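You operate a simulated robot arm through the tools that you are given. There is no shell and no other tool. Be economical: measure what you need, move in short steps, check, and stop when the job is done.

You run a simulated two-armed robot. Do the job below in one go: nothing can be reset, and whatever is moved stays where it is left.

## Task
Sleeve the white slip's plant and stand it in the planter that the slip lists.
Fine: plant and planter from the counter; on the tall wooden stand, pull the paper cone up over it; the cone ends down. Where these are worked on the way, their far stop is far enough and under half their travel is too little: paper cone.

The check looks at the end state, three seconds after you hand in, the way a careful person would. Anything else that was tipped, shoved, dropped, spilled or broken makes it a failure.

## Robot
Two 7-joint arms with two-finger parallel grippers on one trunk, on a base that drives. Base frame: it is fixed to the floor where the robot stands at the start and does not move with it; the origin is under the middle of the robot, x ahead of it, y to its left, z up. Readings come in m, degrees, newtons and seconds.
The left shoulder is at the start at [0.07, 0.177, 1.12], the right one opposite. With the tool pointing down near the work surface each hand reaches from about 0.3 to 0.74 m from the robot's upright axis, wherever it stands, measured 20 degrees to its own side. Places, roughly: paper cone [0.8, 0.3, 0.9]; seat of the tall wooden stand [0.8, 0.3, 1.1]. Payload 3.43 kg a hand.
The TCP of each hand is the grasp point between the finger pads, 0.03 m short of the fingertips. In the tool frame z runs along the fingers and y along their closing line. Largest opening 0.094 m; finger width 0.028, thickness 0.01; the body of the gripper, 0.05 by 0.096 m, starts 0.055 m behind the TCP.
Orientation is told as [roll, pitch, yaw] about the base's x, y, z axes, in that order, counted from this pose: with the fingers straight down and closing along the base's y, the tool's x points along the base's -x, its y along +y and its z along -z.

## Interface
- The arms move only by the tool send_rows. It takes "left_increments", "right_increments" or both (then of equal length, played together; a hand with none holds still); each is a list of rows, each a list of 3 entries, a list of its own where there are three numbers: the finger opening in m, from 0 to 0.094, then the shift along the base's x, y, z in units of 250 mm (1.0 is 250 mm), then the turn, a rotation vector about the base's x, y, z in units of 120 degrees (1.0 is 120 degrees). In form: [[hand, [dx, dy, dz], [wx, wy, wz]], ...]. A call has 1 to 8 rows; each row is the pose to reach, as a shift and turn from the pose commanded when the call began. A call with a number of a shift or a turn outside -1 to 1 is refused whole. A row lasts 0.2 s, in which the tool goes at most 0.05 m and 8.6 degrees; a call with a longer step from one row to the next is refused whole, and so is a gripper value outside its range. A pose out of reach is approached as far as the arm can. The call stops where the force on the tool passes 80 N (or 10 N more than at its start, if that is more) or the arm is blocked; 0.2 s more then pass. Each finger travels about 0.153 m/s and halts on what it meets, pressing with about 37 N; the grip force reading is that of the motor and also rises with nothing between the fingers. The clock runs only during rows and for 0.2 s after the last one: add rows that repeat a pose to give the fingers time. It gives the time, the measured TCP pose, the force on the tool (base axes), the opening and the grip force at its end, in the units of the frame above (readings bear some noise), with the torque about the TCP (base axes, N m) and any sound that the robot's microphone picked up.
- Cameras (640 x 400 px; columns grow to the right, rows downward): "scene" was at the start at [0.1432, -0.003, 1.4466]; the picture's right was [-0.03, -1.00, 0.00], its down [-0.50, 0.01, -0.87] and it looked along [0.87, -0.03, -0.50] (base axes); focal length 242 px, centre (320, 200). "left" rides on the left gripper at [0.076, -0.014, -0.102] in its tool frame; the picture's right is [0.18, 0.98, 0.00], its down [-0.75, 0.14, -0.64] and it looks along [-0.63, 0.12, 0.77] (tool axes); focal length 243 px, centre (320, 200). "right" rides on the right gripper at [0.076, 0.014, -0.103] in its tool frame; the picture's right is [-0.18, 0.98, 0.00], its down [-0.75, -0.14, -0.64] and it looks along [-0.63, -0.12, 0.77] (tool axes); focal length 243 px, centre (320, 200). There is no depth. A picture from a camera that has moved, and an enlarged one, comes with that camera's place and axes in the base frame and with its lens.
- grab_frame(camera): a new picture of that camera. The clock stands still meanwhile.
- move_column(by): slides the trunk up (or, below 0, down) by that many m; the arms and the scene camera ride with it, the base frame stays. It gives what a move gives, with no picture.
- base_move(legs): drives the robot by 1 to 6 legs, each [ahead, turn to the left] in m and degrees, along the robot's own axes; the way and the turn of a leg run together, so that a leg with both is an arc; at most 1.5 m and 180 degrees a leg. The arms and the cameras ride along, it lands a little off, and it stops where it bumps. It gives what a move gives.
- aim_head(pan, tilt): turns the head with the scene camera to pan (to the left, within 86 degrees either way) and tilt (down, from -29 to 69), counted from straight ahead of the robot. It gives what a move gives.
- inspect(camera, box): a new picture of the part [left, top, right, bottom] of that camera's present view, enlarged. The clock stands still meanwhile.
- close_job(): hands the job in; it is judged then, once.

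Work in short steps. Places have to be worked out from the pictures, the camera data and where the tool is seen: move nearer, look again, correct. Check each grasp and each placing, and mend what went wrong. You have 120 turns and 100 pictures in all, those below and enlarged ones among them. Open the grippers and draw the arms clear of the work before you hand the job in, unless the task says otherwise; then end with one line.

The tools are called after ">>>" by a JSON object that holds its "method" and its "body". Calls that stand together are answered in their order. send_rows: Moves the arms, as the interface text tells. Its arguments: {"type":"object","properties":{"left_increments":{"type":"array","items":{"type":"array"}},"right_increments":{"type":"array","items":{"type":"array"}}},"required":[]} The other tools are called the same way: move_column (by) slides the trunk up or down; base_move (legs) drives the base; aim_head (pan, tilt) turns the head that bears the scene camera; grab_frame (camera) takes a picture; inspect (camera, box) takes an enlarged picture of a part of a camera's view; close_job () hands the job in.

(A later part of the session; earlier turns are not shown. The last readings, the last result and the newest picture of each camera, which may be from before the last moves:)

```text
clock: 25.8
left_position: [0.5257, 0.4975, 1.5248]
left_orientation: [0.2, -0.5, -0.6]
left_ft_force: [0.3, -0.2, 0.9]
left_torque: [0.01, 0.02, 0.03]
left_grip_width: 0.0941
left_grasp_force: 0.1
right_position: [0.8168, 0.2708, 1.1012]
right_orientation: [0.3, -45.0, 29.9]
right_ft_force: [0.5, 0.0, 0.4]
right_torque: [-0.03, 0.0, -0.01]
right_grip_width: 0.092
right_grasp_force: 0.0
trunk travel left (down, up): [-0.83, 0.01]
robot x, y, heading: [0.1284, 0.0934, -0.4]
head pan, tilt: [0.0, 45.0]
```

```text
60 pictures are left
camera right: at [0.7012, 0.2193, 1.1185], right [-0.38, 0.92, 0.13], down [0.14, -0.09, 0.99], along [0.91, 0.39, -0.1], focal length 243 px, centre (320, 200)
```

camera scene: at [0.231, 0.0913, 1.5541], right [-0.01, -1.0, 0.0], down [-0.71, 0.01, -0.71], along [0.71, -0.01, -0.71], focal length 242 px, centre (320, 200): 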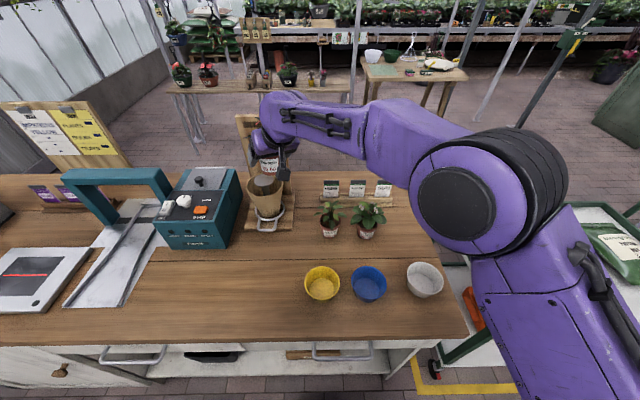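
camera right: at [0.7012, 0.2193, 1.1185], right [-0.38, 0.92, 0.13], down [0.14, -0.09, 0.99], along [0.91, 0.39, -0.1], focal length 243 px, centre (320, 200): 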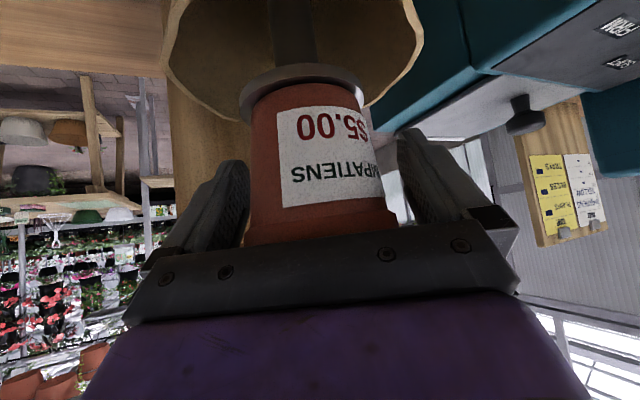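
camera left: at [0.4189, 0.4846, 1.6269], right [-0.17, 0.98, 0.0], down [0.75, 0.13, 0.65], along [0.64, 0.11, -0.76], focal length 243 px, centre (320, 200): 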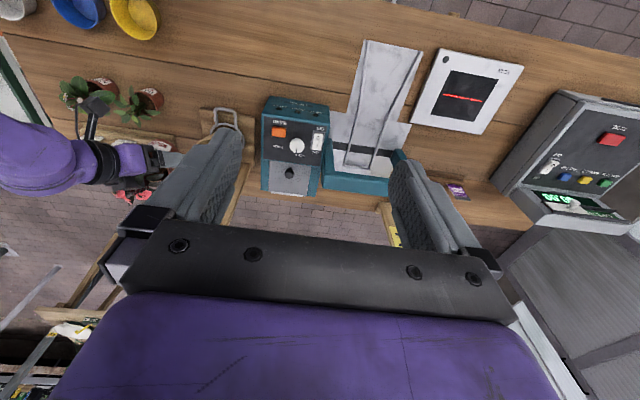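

The plant stands on the seat. I back out along the tool axis.

>>> {"method": "send_rows", "body": {"right_increments": [[0.094, [-0.074, -0.042, 0.085], [0, 0, 0]], [0.094, [-0.185, -0.106, 0.212], [0, 0, 0]], [0.094, [-0.3, -0.171, 0.344], [0, 0, 0]], [0.094, [-0.41, -0.234, 0.47], [0, 0, 0]], [0.094, [-0.5, -0.38, 0.5], [0, 0, 0]], [0.094, [-0.58, -0.56, 0.5], [0, 0, 0]], [0.094, [-0.66, -0.74, 0.5], [0, 0, 0]], [0.094, [-0.74, -0.9, 0.5], [0, 0, 0]]]}}

>>> {"method": "grab_frame", "body": {"camera": "scene"}}

>>> {"method": "inspect", "body": {"camera": "scene", "box": [210, 90, 330, 240]}}

```text
clock: 27.6
left_position: [0.525, 0.4962, 1.526]
left_orientation: [0.2, -0.5, -0.4]
left_ft_force: [-0.8, 0.2, 0.1]
left_torque: [0.01, -0.03, 0.03]
left_grip_width: 0.0939
left_grasp_force: 0.1
right_position: [0.6312, 0.0419, 1.2268]
right_orientation: [0.4, -45.1, 29.7]
right_ft_force: [-0.6, 0.2, 0.4]
right_torque: [0.02, 0.03, 0.02]
right_grip_width: 0.0938
right_grasp_force: 0.1
trunk travel left (down, up): [-0.83, 0.01]
robot x, y, heading: [0.1262, 0.0929, -0.2]
head pan, tilt: [0.0, 45.0]
```

```text
59 pictures are left
camera scene: at [0.2606, 0.0881, 1.5542], right [-0.01, -1.0, 0.0], down [-0.71, 0.01, -0.71], along [0.71, 0.0, -0.71], focal length 242 px, centre (320, 200)
```

scene: 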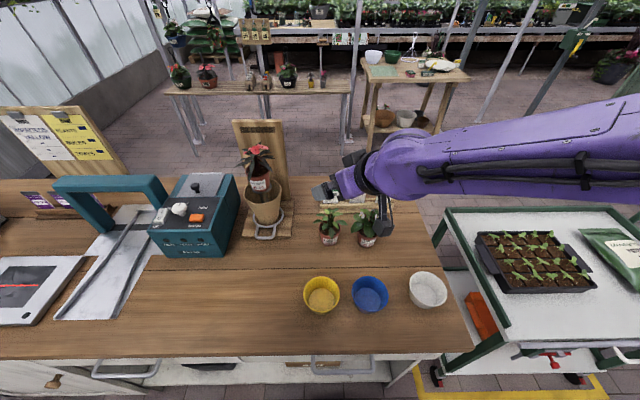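

```text
2.67 times, centred on (270, 165) of scene
camera zoom: at [0.2606, 0.0881, 1.5542], right [-0.01, -1.0, 0.0], down [-0.71, 0.01, -0.71], along [0.71, 0.0, -0.71], focal length 647 px, centre (453, 293)
```

zoom: 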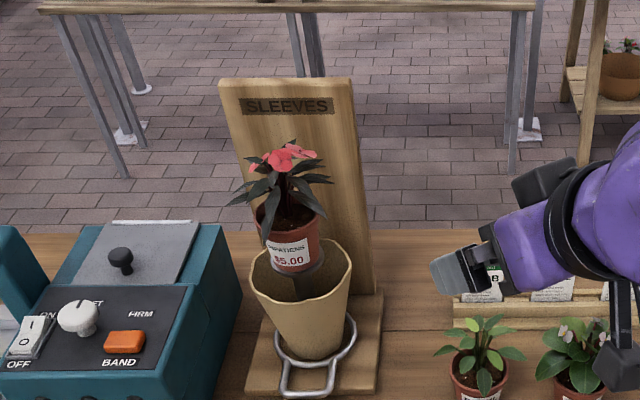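

The plant stands well on the seat. The ring's U-handle is near (0.725,0.262,0.915); I move the right arm further away and bring the left hand in front of the stand with 20° pitch, closing along y to grip the U across its sides.

>>> {"method": "send_rows", "body": {"left_increments": [[0.094, [0.02, -0.135, -0.125], [0, -0.024, 0]], [0.094, [0.04, -0.27, -0.25], [0, -0.048, 0]], [0.094, [0.06, -0.4, -0.38], [0, -0.072, 0]], [0.094, [0.08, -0.54, -0.51], [0, -0.095, 0]], [0.094, [0.1, -0.67, -0.64], [0, -0.119, 0]], [0.094, [0.12, -0.8, -0.77], [0, -0.143, 0]], [0.094, [0.14, -0.94, -0.9], [0, -0.167, 0]], [0.094, [0.14, -0.94, -0.9], [0, -0.167, 0]]], "right_increments": [[0.094, [-0.1, -0.12, 0.04], [0, 0, 0]], [0.094, [-0.2, -0.24, 0.08], [0, 0, 0]], [0.094, [-0.3, -0.36, 0.12], [0, 0, 0]], [0.094, [-0.4, -0.48, 0.16], [0, 0, 0]], [0.094, [-0.48, -0.6, 0.2], [0, 0, 0]], [0.094, [-0.48, -0.72, 0.2], [0, 0, 0]], [0.094, [-0.48, -0.8, 0.2], [0, 0, 0]], [0.094, [-0.48, -0.8, 0.2], [0, 0, 0]]]}}

>>> {"method": "grab_frame", "body": {"camera": "left"}}

>>> {"method": "grab_frame", "body": {"camera": "scene"}}

```text
clock: 29.4
left_position: [0.6691, 0.2524, 1.2876]
left_orientation: [0.6, -20.7, -0.7]
left_ft_force: [-1.0, -1.4, -0.1]
left_torque: [0.08, -0.06, 0.01]
left_grip_width: 0.0938
left_grasp_force: 0.2
left hand out of reach, approached as far as the arm can: row 3, 4, 5, 6, 7, 8
right_position: [0.5091, -0.1593, 1.2818]
right_orientation: [0.4, -45.3, 29.7]
right_ft_force: [-0.7, -0.4, -0.7]
right_torque: [0.05, -0.01, 0.01]
right_grip_width: 0.0941
right_grasp_force: 0.1
trunk travel left (down, up): [-0.83, 0.01]
robot x, y, heading: [0.1294, 0.088, -0.5]
head pan, tilt: [0.0, 45.0]
```

```text
57 pictures are left
camera left: at [0.5618, 0.2392, 1.3563], right [-0.16, 0.98, -0.06], down [0.48, 0.13, 0.87], along [0.86, 0.12, -0.49], focal length 243 px, centre (320, 200)
```

left: 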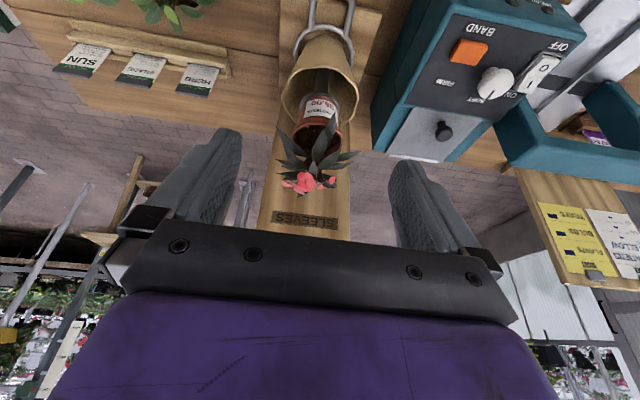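

```text
56 pictures are left
camera scene: at [0.2572, 0.0854, 1.5545], right [-0.01, -1.0, 0.0], down [-0.71, 0.01, -0.71], along [0.71, 0.0, -0.71], focal length 242 px, centre (320, 200)
```

scene: 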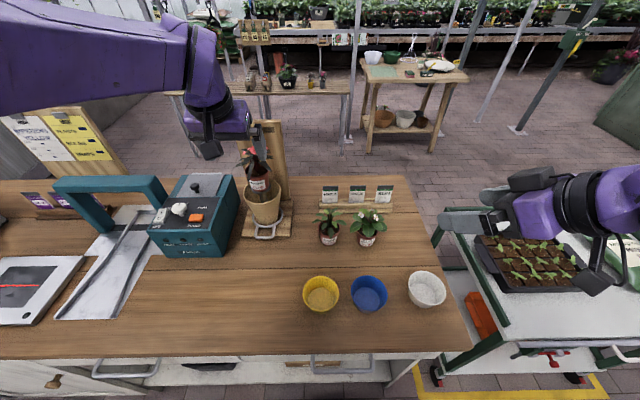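

The left hand couldn't come that close in and hangs at (0.669,0.252,1.288). I lower the trunk by 0.12 so its workspace suits the low handle better, then check.

>>> {"method": "send_rows", "body": {"left_increments": [[0.094, [0.4, 0, 0], [0, 0, 0]], [0.094, [0.4, 0, 0], [0, 0, 0]]]}}

```text
refused: row 1 steps farther than a row can; nothing moved
```

Step too long; I send it in two rows, smaller.

>>> {"method": "send_rows", "body": {"left_increments": [[0.094, [0.16, 0, 0], [0, 0, 0]], [0.094, [0.32, 0, 0], [0, 0, 0]], [0.094, [0.32, 0, 0], [0, 0, 0]]]}}

```text
clock: 30.2
left_position: [0.7533, 0.2569, 1.2871]
left_orientation: [0.2, -20.6, -0.6]
left_ft_force: [-0.1, -0.2, -0.4]
left_torque: [0.04, -0.01, 0.0]
left_grip_width: 0.0941
left_grasp_force: 0.1
right_position: [0.5105, -0.1534, 1.2818]
right_orientation: [0.2, -45.2, 30.0]
right_ft_force: [0.4, -0.7, 0.3]
right_torque: [-0.01, 0.0, 0.0]
right_grip_width: 0.0939
right_grasp_force: 0.1
trunk travel left (down, up): [-0.83, 0.01]
robot x, y, heading: [0.1276, 0.0934, -0.4]
head pan, tilt: [0.0, 45.0]
```

Commands continue from the measured pose. I pull back to x≈0.675 and then lower step by step in front of the stand.

>>> {"method": "send_rows", "body": {"left_increments": [[0.094, [-0.15, 0.01, 0], [0, 0, 0]], [0.094, [-0.3, 0.02, 0], [0, 0, 0]], [0.094, [-0.31, 0.02, -0.1], [0, 0, 0]], [0.094, [-0.31, 0.02, -0.2], [0, 0, 0]], [0.094, [-0.31, 0.02, -0.2], [0, 0, 0]]]}}

```text
clock: 31.4
left_position: [0.6839, 0.2739, 1.2529]
left_orientation: [0.4, -20.3, -0.9]
left_ft_force: [0.4, 0.4, -0.5]
left_torque: [0.01, -0.02, 0.0]
left_grip_width: 0.094
left_grasp_force: 0.1
left hand out of reach, approached as far as the arm can: row 3, 4, 5
right_position: [0.51, -0.1554, 1.2811]
right_orientation: [0.2, -45.1, 29.9]
right_ft_force: [-0.6, -0.4, 0.9]
right_torque: [0.0, 0.01, 0.01]
right_grip_width: 0.0941
right_grasp_force: 0.1
trunk travel left (down, up): [-0.83, 0.01]
robot x, y, heading: [0.1299, 0.0889, -0.4]
head pan, tilt: [0.0, 45.0]
```

It's near an inner limit while high; going lower should free it. I descend at x≈0.684.

>>> {"method": "send_rows", "body": {"left_increments": [[0.094, [0, -0.03, -0.12], [0, 0, 0]], [0.094, [0, -0.04, -0.24], [0, 0, 0]], [0.094, [0, -0.04, -0.36], [0, 0, 0]], [0.094, [0, -0.04, -0.48], [0, 0, 0]], [0.094, [0, -0.04, -0.48], [0, 0, 0]]]}}

>>> {"method": "grab_frame", "body": {"camera": "left"}}

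```text
clock: 32.6
left_position: [0.7089, 0.3137, 1.1657]
left_orientation: [0.2, -19.3, -2.0]
left_ft_force: [0.4, 0.1, 0.1]
left_torque: [0.02, 0.03, 0.0]
left_grip_width: 0.0943
left_grasp_force: 0.1
left hand out of reach, approached as far as the arm can: row 1, 2, 3, 4, 5
right_position: [0.5126, -0.1558, 1.2808]
right_orientation: [0.3, -45.0, 29.9]
right_ft_force: [0.3, -0.7, -0.6]
right_torque: [0.02, 0.02, 0.0]
right_grip_width: 0.0939
right_grasp_force: 0.0
trunk travel left (down, up): [-0.83, 0.01]
robot x, y, heading: [0.1263, 0.09, -0.4]
head pan, tilt: [0.0, 45.0]
```

```text
55 pictures are left
camera left: at [0.6037, 0.304, 1.2379], right [-0.14, 0.99, -0.06], down [0.5, 0.12, 0.86], along [0.85, 0.09, -0.51], focal length 243 px, centre (320, 200)
```

left: 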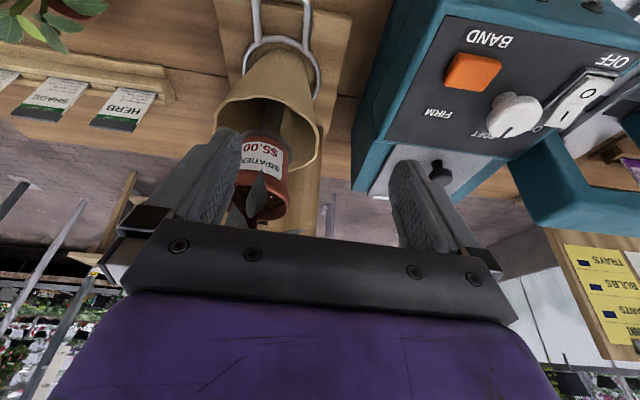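

The arm drifts sideways at its limit, with a finger nearing the plant. I back off up and to the left first.

>>> {"method": "send_rows", "body": {"left_increments": [[0.094, [-0.02, 0.08, 0.15], [0, 0, 0]], [0.094, [-0.04, 0.16, 0.3], [0, 0.03, 0]], [0.094, [-0.06, 0.24, 0.45], [0, 0.06, 0]], [0.094, [-0.08, 0.3, 0.6], [0, 0.1, 0]], [0.094, [-0.1, 0.36, 0.72], [0, 0.13, 0]], [0.094, [-0.1, 0.36, 0.72], [0, 0.163, 0.016]]]}}

>>> {"method": "grab_frame", "body": {"camera": "scene"}}

```text
clock: 34.0
left_position: [0.6883, 0.4032, 1.3422]
left_orientation: [0.5, -1.0, 1.4]
left_ft_force: [0.2, -0.4, 0.5]
left_torque: [-0.04, 0.04, 0.02]
left_grip_width: 0.0937
left_grasp_force: 0.2
right_position: [0.5126, -0.1559, 1.2792]
right_orientation: [0.3, -45.0, 29.8]
right_ft_force: [0.5, 0.3, -0.5]
right_torque: [-0.04, 0.02, -0.01]
right_grip_width: 0.0938
right_grasp_force: 0.1
trunk travel left (down, up): [-0.83, 0.01]
robot x, y, heading: [0.1279, 0.0916, -0.7]
head pan, tilt: [0.0, 45.0]
```

```text
54 pictures are left
camera scene: at [0.263, 0.0905, 1.5539], right [-0.01, -1.0, 0.0], down [-0.71, 0.01, -0.71], along [0.71, 0.0, -0.71], focal length 242 px, centre (320, 200)
```

scene: 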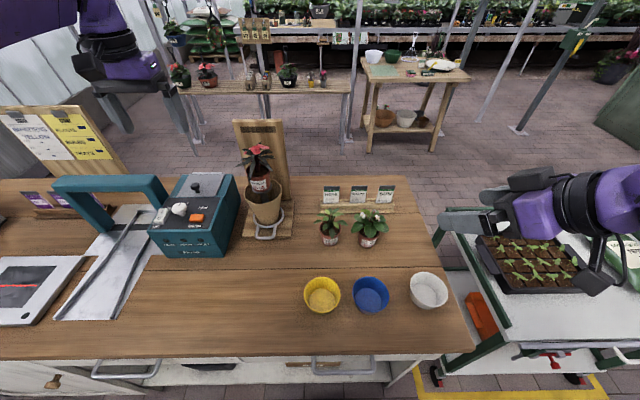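

Free again. I pull the left hand back to a start-like pose and lower the trunk 0.13 m.

>>> {"method": "send_rows", "body": {"left_increments": [[0.094, [-0.16, -0.06, 0.03], [0, 0, 0]], [0.094, [-0.32, -0.12, 0.06], [0, 0, 0]], [0.094, [-0.46, -0.16, 0.1], [0, 0, 0]], [0.094, [-0.46, -0.16, 0.1], [0, 0, 0]]]}}

>>> {"method": "move_column", "body": {"by": -0.13}}

```text
clock: 35.0
left_position: [0.5716, 0.3627, 1.368]
left_orientation: [0.5, -1.0, 1.4]
left_ft_force: [0.3, -0.3, 0.3]
left_torque: [0.06, -0.02, -0.01]
left_grip_width: 0.094
left_grasp_force: 0.0
right_position: [0.5121, -0.1557, 1.2802]
right_orientation: [0.3, -45.1, 29.8]
right_ft_force: [0.1, 0.0, 0.1]
right_torque: [0.02, -0.01, 0.01]
right_grip_width: 0.0939
right_grasp_force: 0.1
trunk travel left (down, up): [-0.83, 0.01]
robot x, y, heading: [0.1274, 0.0918, -0.4]
head pan, tilt: [0.0, 45.0]
```

```text
clock: 36.5
left_position: [0.5713, 0.3647, 1.2381]
left_orientation: [0.6, -1.0, 1.4]
left_ft_force: [0.4, -0.4, -0.7]
left_torque: [0.0, -0.01, 0.02]
left_grip_width: 0.0939
left_grasp_force: 0.0
right_position: [0.5121, -0.1554, 1.1494]
right_orientation: [0.2, -45.0, 29.9]
right_ft_force: [0.0, 0.1, 0.1]
right_torque: [0.01, -0.01, -0.01]
right_grip_width: 0.0939
right_grasp_force: 0.0
trunk travel left (down, up): [-0.7, 0.14]
robot x, y, heading: [0.1287, 0.0931, -0.2]
head pan, tilt: [0.0, 45.0]
```

The commanded pose may not have followed the trunk, so I approach gently with rows downward and watch where the hand really goes.

>>> {"method": "send_rows", "body": {"left_increments": [[0.094, [0, 0, -0.08], [0, 0, 0]], [0.094, [0, -0.05, -0.2], [0, 0, 0]]]}}

```text
clock: 37.1
left_position: [0.5709, 0.3598, 1.202]
left_orientation: [0.5, -0.8, 1.1]
left_ft_force: [0.2, -0.5, -0.2]
left_torque: [0.01, -0.01, 0.0]
left_grip_width: 0.094
left_grasp_force: 0.2
left hand out of reach, approached as far as the arm can: row 2
right_position: [0.5127, -0.1552, 1.1502]
right_orientation: [0.3, -44.9, 29.9]
right_ft_force: [0.5, 0.5, 0.0]
right_torque: [0.0, 0.02, 0.02]
right_grip_width: 0.0939
right_grasp_force: 0.0
trunk travel left (down, up): [-0.7, 0.14]
robot x, y, heading: [0.1302, 0.0906, -0.3]
head pan, tilt: [0.0, 45.0]
```

Commands do follow the trunk. The steep tool seems to be the left arm's limit; the right arm worked at 45°. I test the left hand at 45° pitch here.

>>> {"method": "send_rows", "body": {"left_increments": [[0.094, [0.05, 0, 0.05], [0, -0.06, 0]], [0.094, [0.1, 0, 0.05], [0, -0.12, 0]], [0.094, [0.15, 0, 0], [0, -0.18, 0]], [0.094, [0.2, 0, 0], [0, -0.24, 0]], [0.094, [0.2, 0, 0], [0, -0.3, 0]], [0.094, [0.2, 0, 0], [0, -0.36, 0]], [0.094, [0.2, -0.1, -0.1], [0, -0.36, 0]], [0.094, [0.2, -0.2, -0.2], [0, -0.36, 0]]]}}

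>>> {"method": "grab_frame", "body": {"camera": "left"}}

>>> {"method": "grab_frame", "body": {"camera": "scene"}}

```text
clock: 38.9
left_position: [0.7409, 0.3824, 1.1872]
left_orientation: [-0.7, -43.9, 1.5]
left_ft_force: [0.5, -0.2, 0.6]
left_torque: [0.0, -0.01, 0.0]
left_grip_width: 0.0939
left_grasp_force: 0.1
left hand out of reach, approached as far as the arm can: row 1, 2, 3, 4, 5, 6, 7, 8
right_position: [0.5117, -0.155, 1.1508]
right_orientation: [0.3, -45.0, 29.8]
right_ft_force: [1.0, 0.3, -1.0]
right_torque: [0.02, 0.01, 0.04]
right_grip_width: 0.094
right_grasp_force: 0.1
trunk travel left (down, up): [-0.7, 0.14]
robot x, y, heading: [0.1256, 0.0944, -0.3]
head pan, tilt: [0.0, 45.0]
```

```text
53 pictures are left
camera left: at [0.615, 0.3669, 1.2089], right [-0.15, 0.98, -0.14], down [0.09, 0.15, 0.98], along [0.98, 0.13, -0.12], focal length 243 px, centre (320, 200)
```

left: 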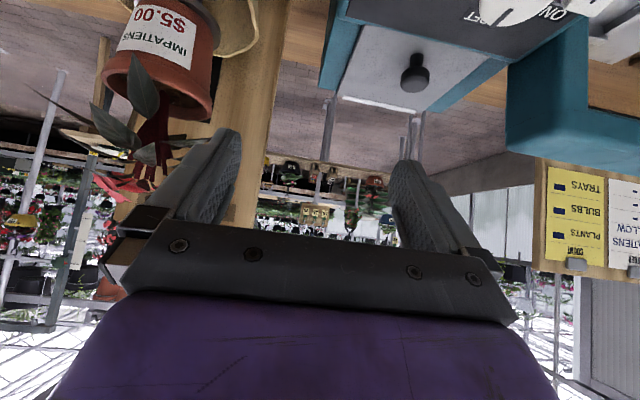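

```text
52 pictures are left
camera scene: at [0.2617, 0.0894, 1.4241], right [-0.01, -1.0, 0.0], down [-0.71, 0.01, -0.71], along [0.71, 0.0, -0.71], focal length 242 px, centre (320, 200)
```

scene: 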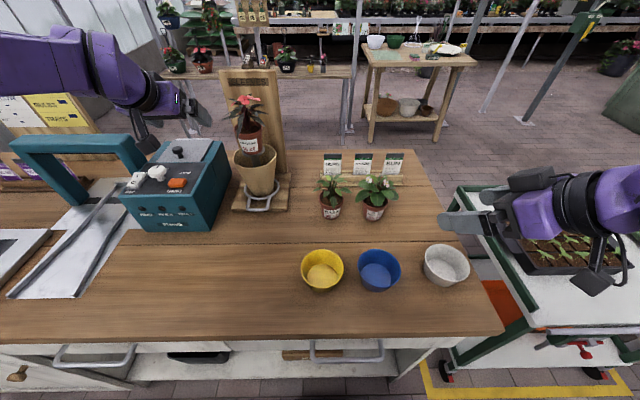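

The left arm is posture-limited; the right arm has proven fine cross-body, so I'll use it for the handle too. I lift the left hand away and swing the right over, unyawing it.

>>> {"method": "send_rows", "body": {"left_increments": [[0.094, [0, 0.05, 0.12], [0, 0, 0]], [0.094, [0, 0.1, 0.24], [0, 0, 0]], [0.094, [0, 0.15, 0.36], [0, 0, 0]], [0.094, [0, 0.2, 0.48], [0, 0, 0]], [0.094, [0, 0.28, 0.5], [0, 0, 0]], [0.094, [0, 0.36, 0.5], [0, 0, 0]]], "right_increments": [[0.094, [0.04, 0.16, 0.0], [0, 0, -0.04]], [0.094, [0.08, 0.32, 0.0], [0, 0, -0.08]], [0.094, [0.12, 0.48, 0.0], [0, 0, -0.125]], [0.094, [0.16, 0.64, 0.0], [0, 0, -0.17]], [0.094, [0.2, 0.8, 0.0], [0, 0, -0.21]], [0.094, [0.2, 0.96, 0.0], [0, 0, -0.25]]]}}

>>> {"method": "grab_frame", "body": {"camera": "right"}}

```text
clock: 40.3
left_position: [0.7374, 0.482, 1.3073]
left_orientation: [-1.1, -44.1, 2.3]
left_ft_force: [0.1, 1.0, -0.2]
left_torque: [-0.04, -0.02, -0.02]
left_grip_width: 0.094
left_grasp_force: 0.1
left hand out of reach, approached as far as the arm can: row 1, 2, 3
right_position: [0.5624, 0.0887, 1.1504]
right_orientation: [0.1, -45.1, -0.2]
right_ft_force: [0.4, 0.5, -0.5]
right_torque: [-0.03, -0.02, -0.01]
right_grip_width: 0.0942
right_grasp_force: 0.1
trunk travel left (down, up): [-0.7, 0.14]
robot x, y, heading: [0.1245, 0.0933, -0.5]
head pan, tilt: [0.0, 45.0]
```

```text
51 pictures are left
camera right: at [0.436, 0.1028, 1.1669], right [0.13, 0.98, 0.13], down [0.08, -0.14, 0.99], along [0.99, -0.12, -0.1], focal length 243 px, centre (320, 200)
```

right: 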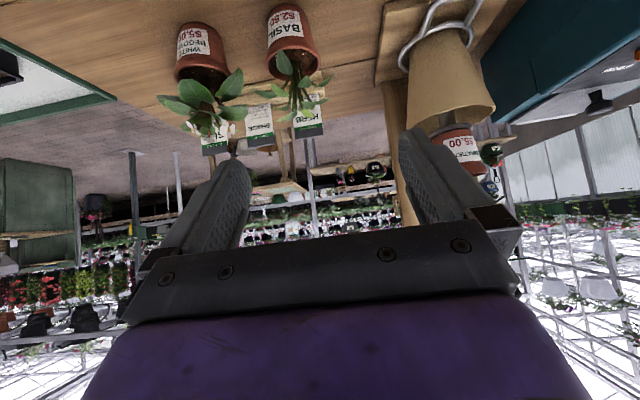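

The right arm works freely here. I bring it in front of the stand.

>>> {"method": "send_rows", "body": {"right_increments": [[0.094, [0.03, 0.18, -0.03], [0, 0, 0]], [0.094, [0.06, 0.36, -0.08], [0, 0, 0]], [0.094, [0.09, 0.54, -0.14], [0, 0, 0]], [0.094, [0.1, 0.69, -0.2], [0, 0, 0]], [0.094, [0.1, 0.69, -0.2], [0, 0, 0]]]}}

>>> {"method": "grab_frame", "body": {"camera": "right"}}

```text
clock: 41.7
left_position: [0.7375, 0.475, 1.3101]
left_orientation: [-0.8, -44.2, 2.0]
left_ft_force: [0.3, 0.6, -0.3]
left_torque: [0.03, 0.0, 0.0]
left_grip_width: 0.0941
left_grasp_force: 0.1
right_position: [0.5942, 0.2515, 1.1358]
right_orientation: [6.2, -45.9, -5.5]
right_ft_force: [-0.6, -0.1, -0.7]
right_torque: [0.0, 0.04, 0.01]
right_grip_width: 0.0941
right_grasp_force: 0.0
trunk travel left (down, up): [-0.7, 0.14]
robot x, y, heading: [0.1272, 0.0959, -0.4]
head pan, tilt: [0.0, 45.0]
stopped in row 5 (right hand): the arm was blocked; the commanded pose is now the measured one
```

```text
50 pictures are left
camera right: at [0.4682, 0.2657, 1.1508], right [0.14, 0.97, 0.2], down [0.06, -0.21, 0.98], along [0.99, -0.13, -0.09], focal length 243 px, centre (320, 200)
```

right: 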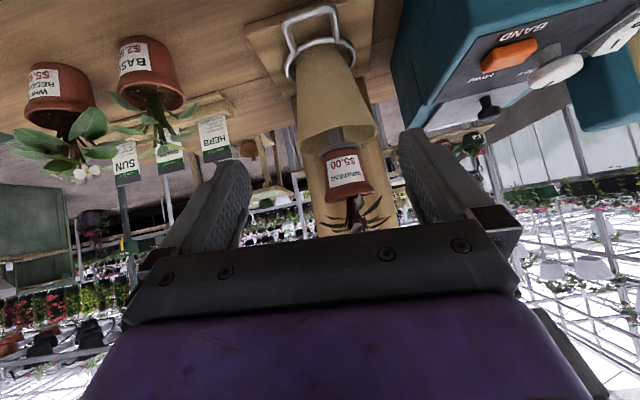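

The arm reports blocked with ~no tool force; I look at the scene to see what might touch.

>>> {"method": "grab_frame", "body": {"camera": "scene"}}

>>> {"method": "grab_frame", "body": {"camera": "left"}}

```text
49 pictures are left
camera scene: at [0.2608, 0.0909, 1.4242], right [-0.01, -1.0, 0.0], down [-0.71, 0.01, -0.71], along [0.71, -0.01, -0.71], focal length 242 px, centre (320, 200)
```

scene: 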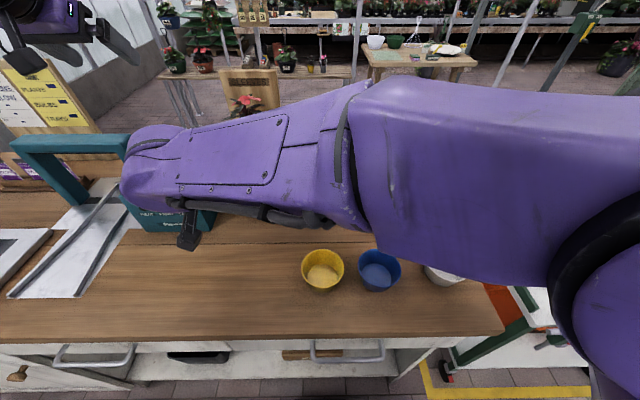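

```text
48 pictures are left
camera left: at [0.6119, 0.459, 1.3305], right [-0.16, 0.98, -0.14], down [0.09, 0.15, 0.98], along [0.98, 0.14, -0.11], focal length 243 px, centre (320, 200)
```

left: 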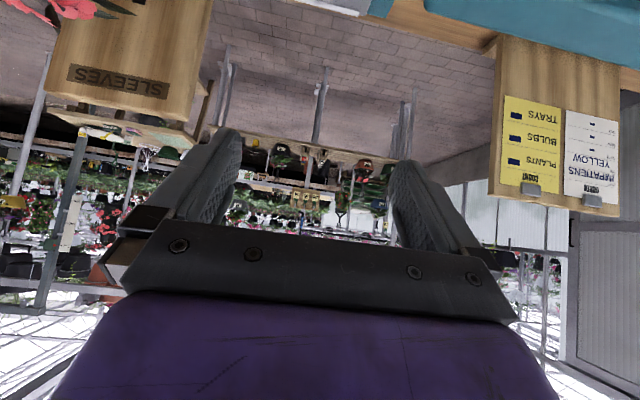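

The right wrist is at its bend limit at yaw 0. Better to back the base off a little so the left arm works mid-range. I first retract the right arm to its parking side.

>>> {"method": "send_rows", "body": {"right_increments": [[0.094, [-0.03, -0.16, 0.04], [-0.01, 0, 0.05]], [0.094, [-0.06, -0.32, 0.08], [-0.02, 0, 0.1]], [0.094, [-0.1, -0.48, 0.12], [-0.03, 0, 0.15]], [0.094, [-0.14, -0.64, 0.16], [-0.04, 0, 0.2]], [0.094, [-0.18, -0.8, 0.2], [-0.04, 0, 0.25]], [0.094, [-0.22, -0.97, 0.2], [-0.04, 0, 0.3]]]}}

>>> {"method": "send_rows", "body": {"right_increments": [[0.094, [-0.02, -0.16, 0.0], [0, 0, 0]], [0.094, [-0.04, -0.32, 0.0], [0, 0, 0]], [0.094, [-0.06, -0.48, 0.0], [0, 0, 0]], [0.094, [-0.1, -0.6, 0.0], [0, 0, 0]]]}}

>>> {"method": "base_move", "body": {"legs": [[-0.08, 0]]}}

```text
clock: 43.1
left_position: [0.7374, 0.4713, 1.3107]
left_orientation: [-0.6, -44.2, 1.8]
left_ft_force: [-0.6, -0.1, 0.6]
left_torque: [0.02, 0.02, 0.02]
left_grip_width: 0.0941
left_grasp_force: 0.1
right_position: [0.539, 0.0033, 1.1769]
right_orientation: [-0.9, -44.8, 35.9]
right_ft_force: [-0.8, -0.4, -0.5]
right_torque: [0.03, -0.01, 0.02]
right_grip_width: 0.094
right_grasp_force: 0.1
trunk travel left (down, up): [-0.7, 0.14]
robot x, y, heading: [0.1257, 0.0922, -0.4]
head pan, tilt: [0.0, 45.0]
```

```text
clock: 44.1
left_position: [0.7361, 0.4737, 1.3098]
left_orientation: [-0.6, -44.2, 1.9]
left_ft_force: [-0.6, -0.3, 0.2]
left_torque: [0.02, -0.02, 0.0]
left_grip_width: 0.094
left_grasp_force: 0.1
right_position: [0.5157, -0.1438, 1.1789]
right_orientation: [-1.1, -44.6, 35.9]
right_ft_force: [-0.2, -0.9, 0.4]
right_torque: [0.04, -0.02, 0.02]
right_grip_width: 0.094
right_grasp_force: 0.1
trunk travel left (down, up): [-0.7, 0.14]
robot x, y, heading: [0.1276, 0.094, -0.4]
head pan, tilt: [0.0, 45.0]
```

```text
clock: 45.2
left_position: [0.6604, 0.477, 1.309]
left_orientation: [-0.8, -44.1, 1.9]
left_ft_force: [-1.1, -0.1, 0.6]
left_torque: [-0.01, 0.01, 0.01]
left_grip_width: 0.0941
left_grasp_force: 0.0
right_position: [0.4382, -0.1405, 1.1796]
right_orientation: [-1.0, -44.6, 35.9]
right_ft_force: [0.5, 0.1, -0.3]
right_torque: [0.0, 0.0, 0.01]
right_grip_width: 0.0943
right_grasp_force: 0.1
trunk travel left (down, up): [-0.7, 0.14]
robot x, y, heading: [0.0463, 0.0932, -0.6]
head pan, tilt: [0.0, 45.0]
```

I look at the left arm's posture with the head panned left.

>>> {"method": "aim_head", "body": {"pan": 50, "tilt": 10}}

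>>> {"method": "grab_frame", "body": {"camera": "scene"}}

```text
clock: 46.4
left_position: [0.6589, 0.4762, 1.3094]
left_orientation: [-0.9, -44.0, 2.1]
left_ft_force: [-0.3, -0.4, 0.3]
left_torque: [-0.03, -0.02, -0.02]
left_grip_width: 0.0939
left_grasp_force: 0.0
right_position: [0.4371, -0.1405, 1.1806]
right_orientation: [-1.0, -44.6, 35.9]
right_ft_force: [0.1, -0.5, 0.5]
right_torque: [-0.01, -0.01, -0.01]
right_grip_width: 0.0939
right_grasp_force: 0.0
trunk travel left (down, up): [-0.7, 0.14]
robot x, y, heading: [0.0498, 0.0957, -0.5]
head pan, tilt: [50.0, 10.0]
```

```text
47 pictures are left
camera scene: at [0.1612, 0.1627, 1.479], right [0.76, -0.65, 0.0], down [-0.11, -0.13, -0.98], along [0.64, 0.75, -0.17], focal length 242 px, centre (320, 200)
```

scene: 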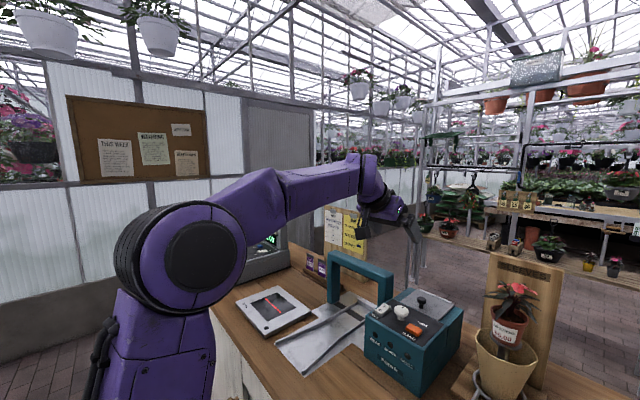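

Elbow sits out left, so an inward-pointing tool is natural for this arm. From the backed-off base I try again with a slight inward yaw (-15°).

>>> {"method": "send_rows", "body": {"left_increments": [[0.094, [-0.04, -0.14, -0.08], [0, 0, -0.03]], [0.094, [-0.08, -0.28, -0.16], [0, 0, -0.06]], [0.094, [-0.12, -0.42, -0.24], [0, 0, -0.09]], [0.094, [-0.15, -0.56, -0.32], [0, 0, -0.12]], [0.094, [-0.16, -0.7, -0.44], [0, 0, -0.14]], [0.094, [-0.16, -0.8, -0.56], [0, 0, -0.14]], [0.094, [-0.16, -0.84, -0.7], [0, 0, -0.14]], [0.094, [-0.16, -0.84, -0.7], [0, 0, -0.14]]]}}

>>> {"method": "grab_frame", "body": {"camera": "left"}}

```text
clock: 48.2
left_position: [0.6287, 0.2692, 1.1317]
left_orientation: [-0.9, -44.1, -15.2]
left_ft_force: [-0.6, 0.6, 0.4]
left_torque: [-0.02, 0.02, 0.02]
left_grip_width: 0.0938
left_grasp_force: 0.2
left hand out of reach, approached as far as the arm can: row 1, 2, 3, 4, 5, 6, 7, 8
right_position: [0.437, -0.1415, 1.1791]
right_orientation: [-1.1, -44.6, 35.9]
right_ft_force: [-0.4, 0.6, 0.2]
right_torque: [0.05, 0.0, -0.01]
right_grip_width: 0.0939
right_grasp_force: 0.1
trunk travel left (down, up): [-0.7, 0.14]
robot x, y, heading: [0.0515, 0.0944, -0.2]
head pan, tilt: [50.0, 10.0]
```

```text
46 pictures are left
camera left: at [0.5038, 0.2909, 1.1527], right [0.14, 0.98, -0.14], down [0.13, 0.12, 0.98], along [0.98, -0.16, -0.11], focal length 243 px, centre (320, 200)
```

left: 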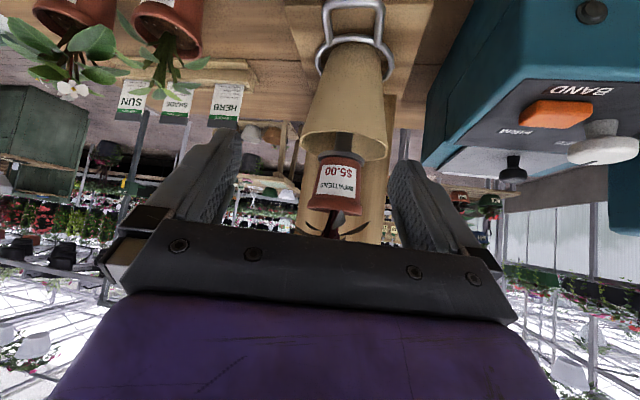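

That works: it is now in front of the stand with the handle in view (bar ≈(0.735,0.258)). I descend to 10 cm short of the handle.

>>> {"method": "send_rows", "body": {"left_increments": [[0.094, [0.03, 0.01, -0.12], [0, 0, 0]], [0.094, [0.06, 0.02, -0.24], [0, 0, 0]], [0.094, [0.1, 0.03, -0.36], [0, 0, 0]], [0.094, [0.13, 0.036, -0.48], [0, 0, 0]], [0.094, [0.13, 0.036, -0.48], [0, 0, 0]]]}}

>>> {"method": "grab_frame", "body": {"camera": "left"}}

```text
clock: 49.4
left_position: [0.6679, 0.2965, 1.0196]
left_orientation: [-1.0, -43.9, -15.4]
left_ft_force: [-1.2, -0.1, -0.1]
left_torque: [-0.02, 0.02, -0.01]
left_grip_width: 0.0941
left_grasp_force: 0.1
left hand out of reach, approached as far as the arm can: row 1, 2, 3, 4, 5
right_position: [0.4363, -0.1407, 1.1804]
right_orientation: [-1.0, -44.6, 35.9]
right_ft_force: [-0.4, 0.3, 0.2]
right_torque: [-0.01, -0.02, 0.02]
right_grip_width: 0.094
right_grasp_force: 0.0
trunk travel left (down, up): [-0.7, 0.14]
robot x, y, heading: [0.0491, 0.093, -0.4]
head pan, tilt: [50.0, 10.0]
```

```text
45 pictures are left
camera left: at [0.5445, 0.3188, 1.0404], right [0.15, 0.98, -0.14], down [0.14, 0.12, 0.98], along [0.98, -0.16, -0.12], focal length 243 px, centre (320, 200)
```

left: 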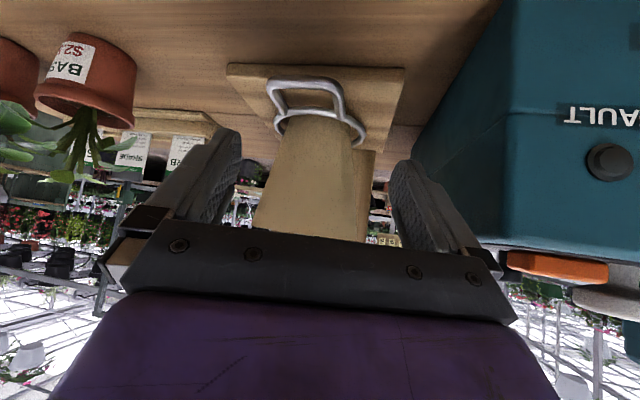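

The handle reads: bar ≈(0.722,0.262,0.927), U about 0.059 wide, plank top ≈0.910. I align y and yaw at standoff first.

>>> {"method": "send_rows", "body": {"left_increments": [[0.094, [-0.01, -0.04, 0], [0, 0, 0.04]], [0.094, [-0.02, -0.09, 0], [0, 0, 0.08]], [0.094, [-0.02, -0.13, -0.02], [0, 0, 0.12]], [0.094, [-0.02, -0.13, -0.04], [0, 0, 0.12]]]}}

>>> {"method": "grab_frame", "body": {"camera": "left"}}

```text
clock: 50.4
left_position: [0.7, 0.3353, 1.0489]
left_orientation: [-1.1, -43.1, -8.3]
left_ft_force: [0.6, -35.5, -0.7]
left_torque: [-0.6, -0.05, -0.12]
left_grip_width: 0.0733
left_grasp_force: 0.1
left hand out of reach, approached as far as the arm can: row 1, 2, 3, 4
right_position: [0.4384, -0.1493, 1.1767]
right_orientation: [-0.4, -44.7, 35.5]
right_ft_force: [0.4, -0.2, 0.5]
right_torque: [0.02, -0.01, -0.02]
right_grip_width: 0.094
right_grasp_force: 0.0
trunk travel left (down, up): [-0.7, 0.14]
robot x, y, heading: [0.0482, 0.0926, -0.6]
head pan, tilt: [50.0, 10.0]
```

```text
44 pictures are left
camera left: at [0.5734, 0.3415, 1.0732], right [0.02, 0.99, -0.14], down [0.13, 0.14, 0.98], along [0.99, -0.04, -0.13], focal length 243 px, centre (320, 200)
```

left: 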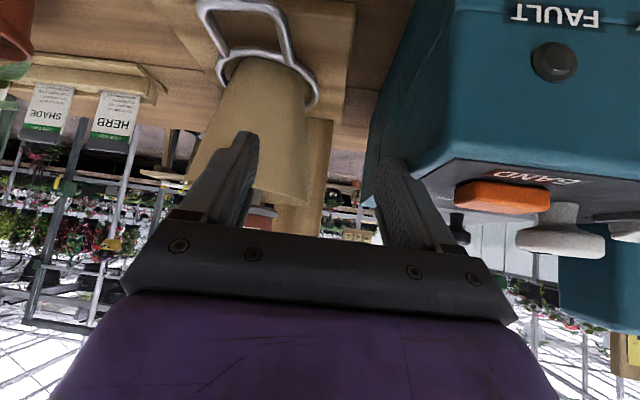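

Reaching for yaw 0 pushed the hand left onto the teal machine (35 N sideways). I back out immediately with the yaw returned.

>>> {"method": "send_rows", "body": {"left_increments": [[0.094, [-0.08, -0.1, -0.03], [0, 0, -0.06]], [0.094, [-0.16, -0.16, -0.06], [0, 0, -0.1]]]}}

>>> {"method": "grab_frame", "body": {"camera": "left"}}

>>> {"method": "aim_head", "body": {"pan": 10, "tilt": 40}}

>>> {"method": "grab_frame", "body": {"camera": "scene"}}

```text
clock: 51.0
left_position: [0.6546, 0.3073, 1.0271]
left_orientation: [-2.0, -42.5, -19.3]
left_ft_force: [-1.0, 0.5, -0.3]
left_torque: [-0.02, -0.03, 0.02]
left_grip_width: 0.0937
left_grasp_force: 0.0
right_position: [0.4371, -0.1424, 1.1802]
right_orientation: [-1.1, -44.6, 35.8]
right_ft_force: [0.1, -0.1, -0.5]
right_torque: [0.03, -0.02, 0.02]
right_grip_width: 0.0939
right_grasp_force: 0.0
trunk travel left (down, up): [-0.7, 0.14]
robot x, y, heading: [0.0475, 0.0954, -0.2]
head pan, tilt: [50.0, 10.0]
```

```text
43 pictures are left
camera left: at [0.5332, 0.3383, 1.0519], right [0.22, 0.96, -0.15], down [0.17, 0.11, 0.98], along [0.96, -0.24, -0.14], focal length 243 px, centre (320, 200)
```

left: 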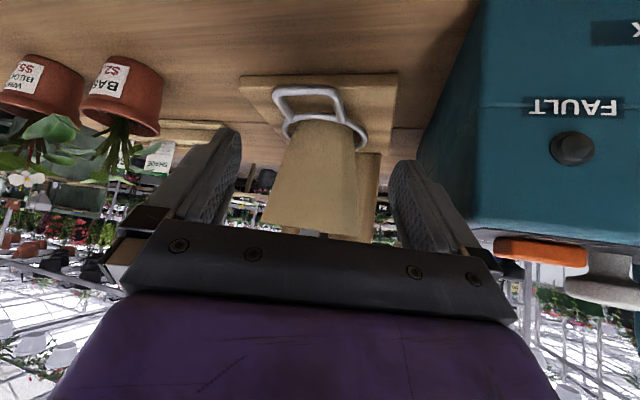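

```text
clock: 52.0
left_position: [0.6577, 0.3085, 1.0308]
left_orientation: [-1.6, -43.0, -19.6]
left_ft_force: [-0.3, -0.3, -0.4]
left_torque: [-0.03, 0.0, 0.01]
left_grip_width: 0.0941
left_grasp_force: 0.1
right_position: [0.4382, -0.142, 1.1794]
right_orientation: [-1.0, -44.5, 35.9]
right_ft_force: [-1.1, 0.4, -0.9]
right_torque: [-0.03, 0.01, -0.02]
right_grip_width: 0.0937
right_grasp_force: 0.1
trunk travel left (down, up): [-0.7, 0.14]
robot x, y, heading: [0.0456, 0.0923, -0.4]
head pan, tilt: [10.0, 40.0]
```

```text
42 pictures are left
camera scene: at [0.1851, 0.1062, 1.4314], right [0.17, -0.99, 0.0], down [-0.63, -0.11, -0.77], along [0.76, 0.13, -0.64], focal length 242 px, centre (320, 200)
```

scene: 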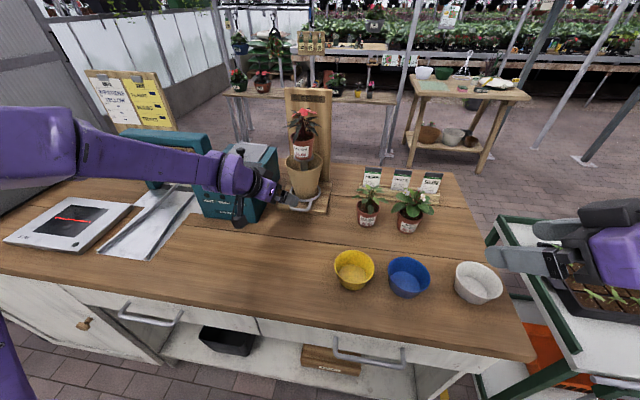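

The machine did not move. I'll accept about -19° yaw (within friction for the U) and go to a 6 cm standoff.

>>> {"method": "send_rows", "body": {"left_increments": [[0.094, [0.04, -0.06, -0.05], [0, 0, 0]], [0.094, [0.08, -0.1, -0.1], [0, 0, 0]], [0.094, [0.116, -0.114, -0.148], [0, 0, 0]], [0.094, [0.116, -0.114, -0.148], [0, 0, 0]]]}}

>>> {"method": "grab_frame", "body": {"camera": "left"}}

```text
clock: 53.0
left_position: [0.6901, 0.2774, 0.9917]
left_orientation: [-1.5, -42.8, -19.6]
left_ft_force: [-1.1, -0.1, -0.4]
left_torque: [0.0, -0.01, -0.01]
left_grip_width: 0.094
left_grasp_force: 0.0
right_position: [0.4377, -0.1414, 1.1797]
right_orientation: [-1.0, -44.7, 35.9]
right_ft_force: [0.3, -0.1, -0.1]
right_torque: [0.02, -0.03, -0.03]
right_grip_width: 0.094
right_grasp_force: 0.0
trunk travel left (down, up): [-0.7, 0.14]
robot x, y, heading: [0.0502, 0.0971, -0.5]
head pan, tilt: [10.0, 40.0]
```

```text
41 pictures are left
camera left: at [0.567, 0.3097, 1.0151], right [0.22, 0.96, -0.14], down [0.16, 0.11, 0.98], along [0.96, -0.24, -0.13], focal length 243 px, centre (320, 200)
```

left: 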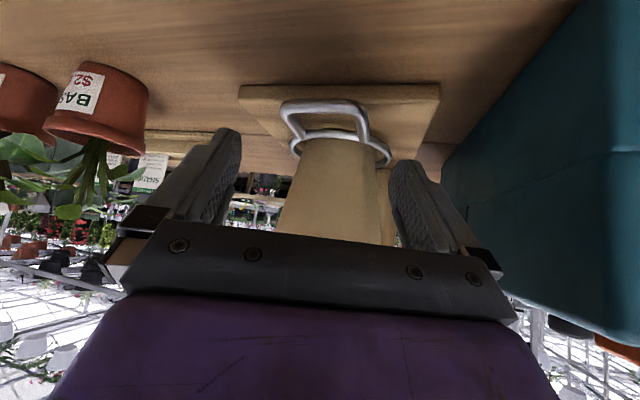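

Reached cleanly; the handle estimate is confirmed. I advance onto the U.

>>> {"method": "send_rows", "body": {"left_increments": [[0.094, [0.05, -0.016, -0.06], [0, 0, 0]], [0.094, [0.1, -0.032, -0.12], [0, 0, 0]], [0.094, [0.144, -0.046, -0.167], [0, 0, 0]], [0.094, [0.144, -0.046, -0.167], [0, 0, 0]]]}}

>>> {"method": "grab_frame", "body": {"camera": "left"}}

```text
clock: 54.0
left_position: [0.7253, 0.269, 0.9489]
left_orientation: [-1.6, -42.9, -19.6]
left_ft_force: [-1.0, 0.4, 0.0]
left_torque: [0.0, 0.01, -0.01]
left_grip_width: 0.0941
left_grasp_force: 0.1
right_position: [0.4371, -0.1412, 1.1803]
right_orientation: [-1.1, -44.6, 35.9]
right_ft_force: [-0.7, 0.1, -0.1]
right_torque: [0.01, 0.02, 0.07]
right_grip_width: 0.094
right_grasp_force: 0.0
trunk travel left (down, up): [-0.7, 0.14]
robot x, y, heading: [0.0475, 0.0924, -0.4]
head pan, tilt: [10.0, 40.0]
```

```text
40 pictures are left
camera left: at [0.6028, 0.2997, 0.9725], right [0.22, 0.96, -0.14], down [0.16, 0.11, 0.98], along [0.96, -0.24, -0.13], focal length 243 px, centre (320, 200)
```

left: 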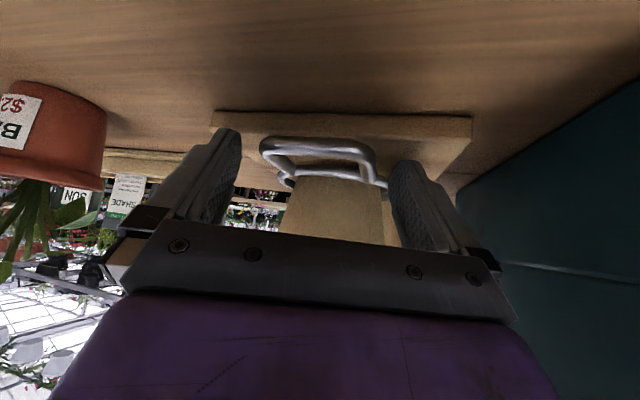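

The U sits between the fingers. I close on it.

>>> {"method": "send_rows", "body": {"left_increments": [[0.05, [0, 0, 0], [0, 0, 0]], [0.04, [0, 0, 0], [0, 0, 0]], [0.03, [0, 0, 0], [0, 0, 0]], [0.03, [0, 0, 0], [0, 0, 0]]]}}

>>> {"method": "grab_frame", "body": {"camera": "left"}}

```text
clock: 55.0
left_position: [0.7249, 0.2691, 0.9486]
left_orientation: [-1.5, -42.9, -19.5]
left_ft_force: [2.8, 4.0, 1.3]
left_torque: [0.52, -0.27, 1.57]
left_grip_width: 0.0743
left_grasp_force: 45.1
right_position: [0.4364, -0.1394, 1.1799]
right_orientation: [-1.2, -44.4, 35.9]
right_ft_force: [-0.3, 0.3, 0.2]
right_torque: [-0.01, 0.0, -0.03]
right_grip_width: 0.0939
right_grasp_force: 0.2
trunk travel left (down, up): [-0.7, 0.14]
robot x, y, heading: [0.0465, 0.0907, -0.2]
head pan, tilt: [10.0, 40.0]
```

```text
39 pictures are left
camera left: at [0.603, 0.3009, 0.9726], right [0.22, 0.96, -0.15], down [0.16, 0.11, 0.98], along [0.96, -0.24, -0.13], focal length 243 px, centre (320, 200)
```

left: 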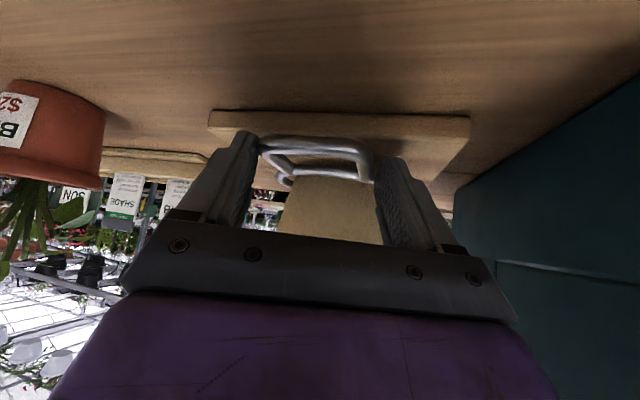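

It holds the U diagonally (0.074). I raise 2.5 cm as a test.

>>> {"method": "send_rows", "body": {"left_increments": [[0.03, [0, 0, 0.03], [0, 0, 0]], [0.03, [0, 0, 0.06], [0, 0, 0]], [0.03, [0, 0, 0.1], [0, 0, 0]]]}}

>>> {"method": "inspect", "body": {"camera": "scene", "box": [230, 70, 390, 230]}}

```text
clock: 55.9
left_position: [0.7232, 0.2693, 0.9753]
left_orientation: [-1.8, -42.9, -19.6]
left_ft_force: [-9.4, 8.7, -2.8]
left_torque: [0.78, 0.4, 1.34]
left_grip_width: 0.0733
left_grasp_force: 45.0
right_position: [0.4369, -0.1395, 1.1805]
right_orientation: [-1.3, -44.6, 36.0]
right_ft_force: [0.0, 0.2, -0.2]
right_torque: [0.01, 0.01, -0.02]
right_grip_width: 0.0938
right_grasp_force: 0.1
trunk travel left (down, up): [-0.7, 0.14]
robot x, y, heading: [0.0493, 0.0917, -0.4]
head pan, tilt: [10.0, 40.0]
```

```text
2.50 times, centred on (310, 150) of scene
camera zoom: at [0.1834, 0.1078, 1.4314], right [0.17, -0.99, 0.0], down [-0.63, -0.11, -0.77], along [0.76, 0.13, -0.64], focal length 606 px, centre (345, 325)
```

zoom: 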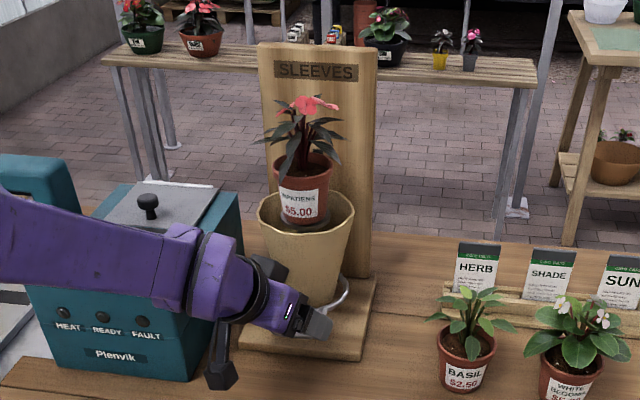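

The cone rises with the hand. I continue up in steps, watching force.

>>> {"method": "send_rows", "body": {"left_increments": [[0.03, [0, 0, 0.06], [0, 0, 0]], [0.03, [0, 0, 0.12], [0, 0, 0]], [0.03, [0, 0, 0.18], [0, 0, 0]], [0.03, [0, 0, 0.24], [0, 0, 0]], [0.03, [0, 0, 0.3], [0, 0, 0]], [0.03, [0, 0, 0.3], [0, 0, 0]]]}}

>>> {"method": "inspect", "body": {"camera": "scene", "box": [230, 70, 390, 230]}}

```text
clock: 57.2
left_position: [0.7235, 0.2696, 1.0502]
left_orientation: [-1.6, -43.1, -19.7]
left_ft_force: [-11.9, 5.7, -1.5]
left_torque: [0.62, 0.53, 1.11]
left_grip_width: 0.0728
left_grasp_force: 45.8
right_position: [0.4359, -0.1401, 1.1808]
right_orientation: [-1.3, -44.6, 36.0]
right_ft_force: [-0.8, 1.1, 0.1]
right_torque: [-0.04, 0.01, 0.0]
right_grip_width: 0.0942
right_grasp_force: 0.0
trunk travel left (down, up): [-0.7, 0.14]
robot x, y, heading: [0.0473, 0.0929, -0.2]
head pan, tilt: [10.0, 40.0]
```

```text
2.50 times, centred on (310, 150) of scene
camera zoom: at [0.1825, 0.1073, 1.4316], right [0.17, -0.99, 0.0], down [-0.63, -0.11, -0.77], along [0.76, 0.13, -0.64], focal length 606 px, centre (345, 325)
```

zoom: 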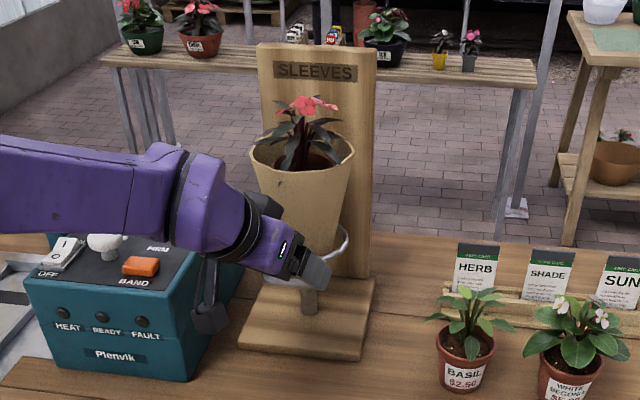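

Cone is 10 cm up and over the pot. I keep going to the stop with small steps.

>>> {"method": "send_rows", "body": {"left_increments": [[0.03, [0, 0, 0.04], [0, 0, 0]], [0.03, [0, 0, 0.08], [0, 0, 0]], [0.03, [0, 0, 0.12], [0, 0, 0]], [0.03, [0, 0, 0.12], [0, 0, 0]]]}}

>>> {"method": "send_rows", "body": {"left_increments": [[0.03, [0, 0, 0.03], [0, 0, 0]], [0.03, [0, 0, 0.06], [0, 0, 0]], [0.03, [0, 0, 0.08], [0, 0, 0]]]}}

>>> {"method": "inspect", "body": {"camera": "scene", "box": [230, 70, 390, 230]}}

```text
clock: 58.2
left_position: [0.7271, 0.2659, 1.0841]
left_orientation: [-1.4, -43.3, -19.9]
left_ft_force: [0.3, 0.0, 0.1]
left_torque: [-0.03, 0.0, 0.0]
left_grip_width: 0.0305
left_grasp_force: 0.3
right_position: [0.4363, -0.1419, 1.1802]
right_orientation: [-1.1, -44.5, 35.8]
right_ft_force: [0.3, -0.5, -0.7]
right_torque: [-0.03, -0.03, -0.03]
right_grip_width: 0.0939
right_grasp_force: 0.0
trunk travel left (down, up): [-0.7, 0.14]
robot x, y, heading: [0.0462, 0.0946, -0.6]
head pan, tilt: [10.0, 40.0]
```

```text
clock: 59.0
left_position: [0.7261, 0.2675, 1.1001]
left_orientation: [-1.5, -42.9, -19.7]
left_ft_force: [0.4, -0.3, 0.3]
left_torque: [-0.02, 0.0, -0.02]
left_grip_width: 0.0297
left_grasp_force: 0.0
right_position: [0.4371, -0.1397, 1.1805]
right_orientation: [-1.0, -44.6, 35.9]
right_ft_force: [-1.3, 0.6, -0.2]
right_torque: [0.0, 0.01, 0.02]
right_grip_width: 0.0939
right_grasp_force: 0.1
trunk travel left (down, up): [-0.7, 0.14]
robot x, y, heading: [0.0473, 0.0913, -0.6]
head pan, tilt: [10.0, 40.0]
```

```text
2.50 times, centred on (310, 150) of scene
camera zoom: at [0.1853, 0.1062, 1.4313], right [0.17, -0.99, 0.0], down [-0.63, -0.11, -0.77], along [0.76, 0.13, -0.64], focal length 606 px, centre (345, 325)
```

zoom: 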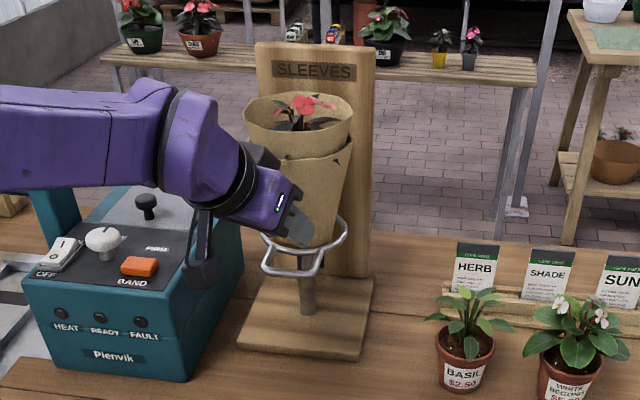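

A sleeve now wraps the plant, and the grip slipped at the cone's stop; the ring stays up. I look with the left camera to regrip the handle and bring the cone down.

>>> {"method": "grab_frame", "body": {"camera": "left"}}

```text
35 pictures are left
camera left: at [0.6031, 0.2993, 1.1236], right [0.22, 0.96, -0.14], down [0.16, 0.11, 0.98], along [0.96, -0.24, -0.13], focal length 243 px, centre (320, 200)
```

left: 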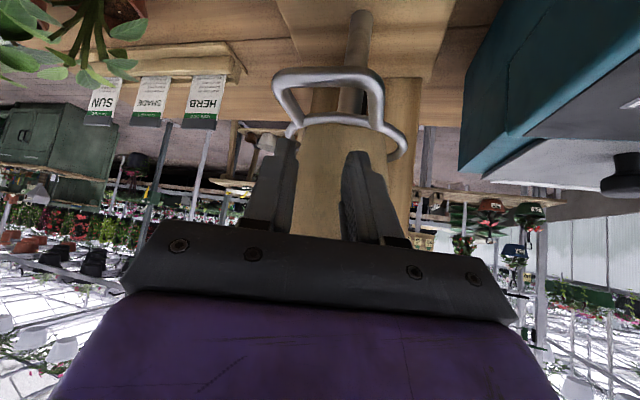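

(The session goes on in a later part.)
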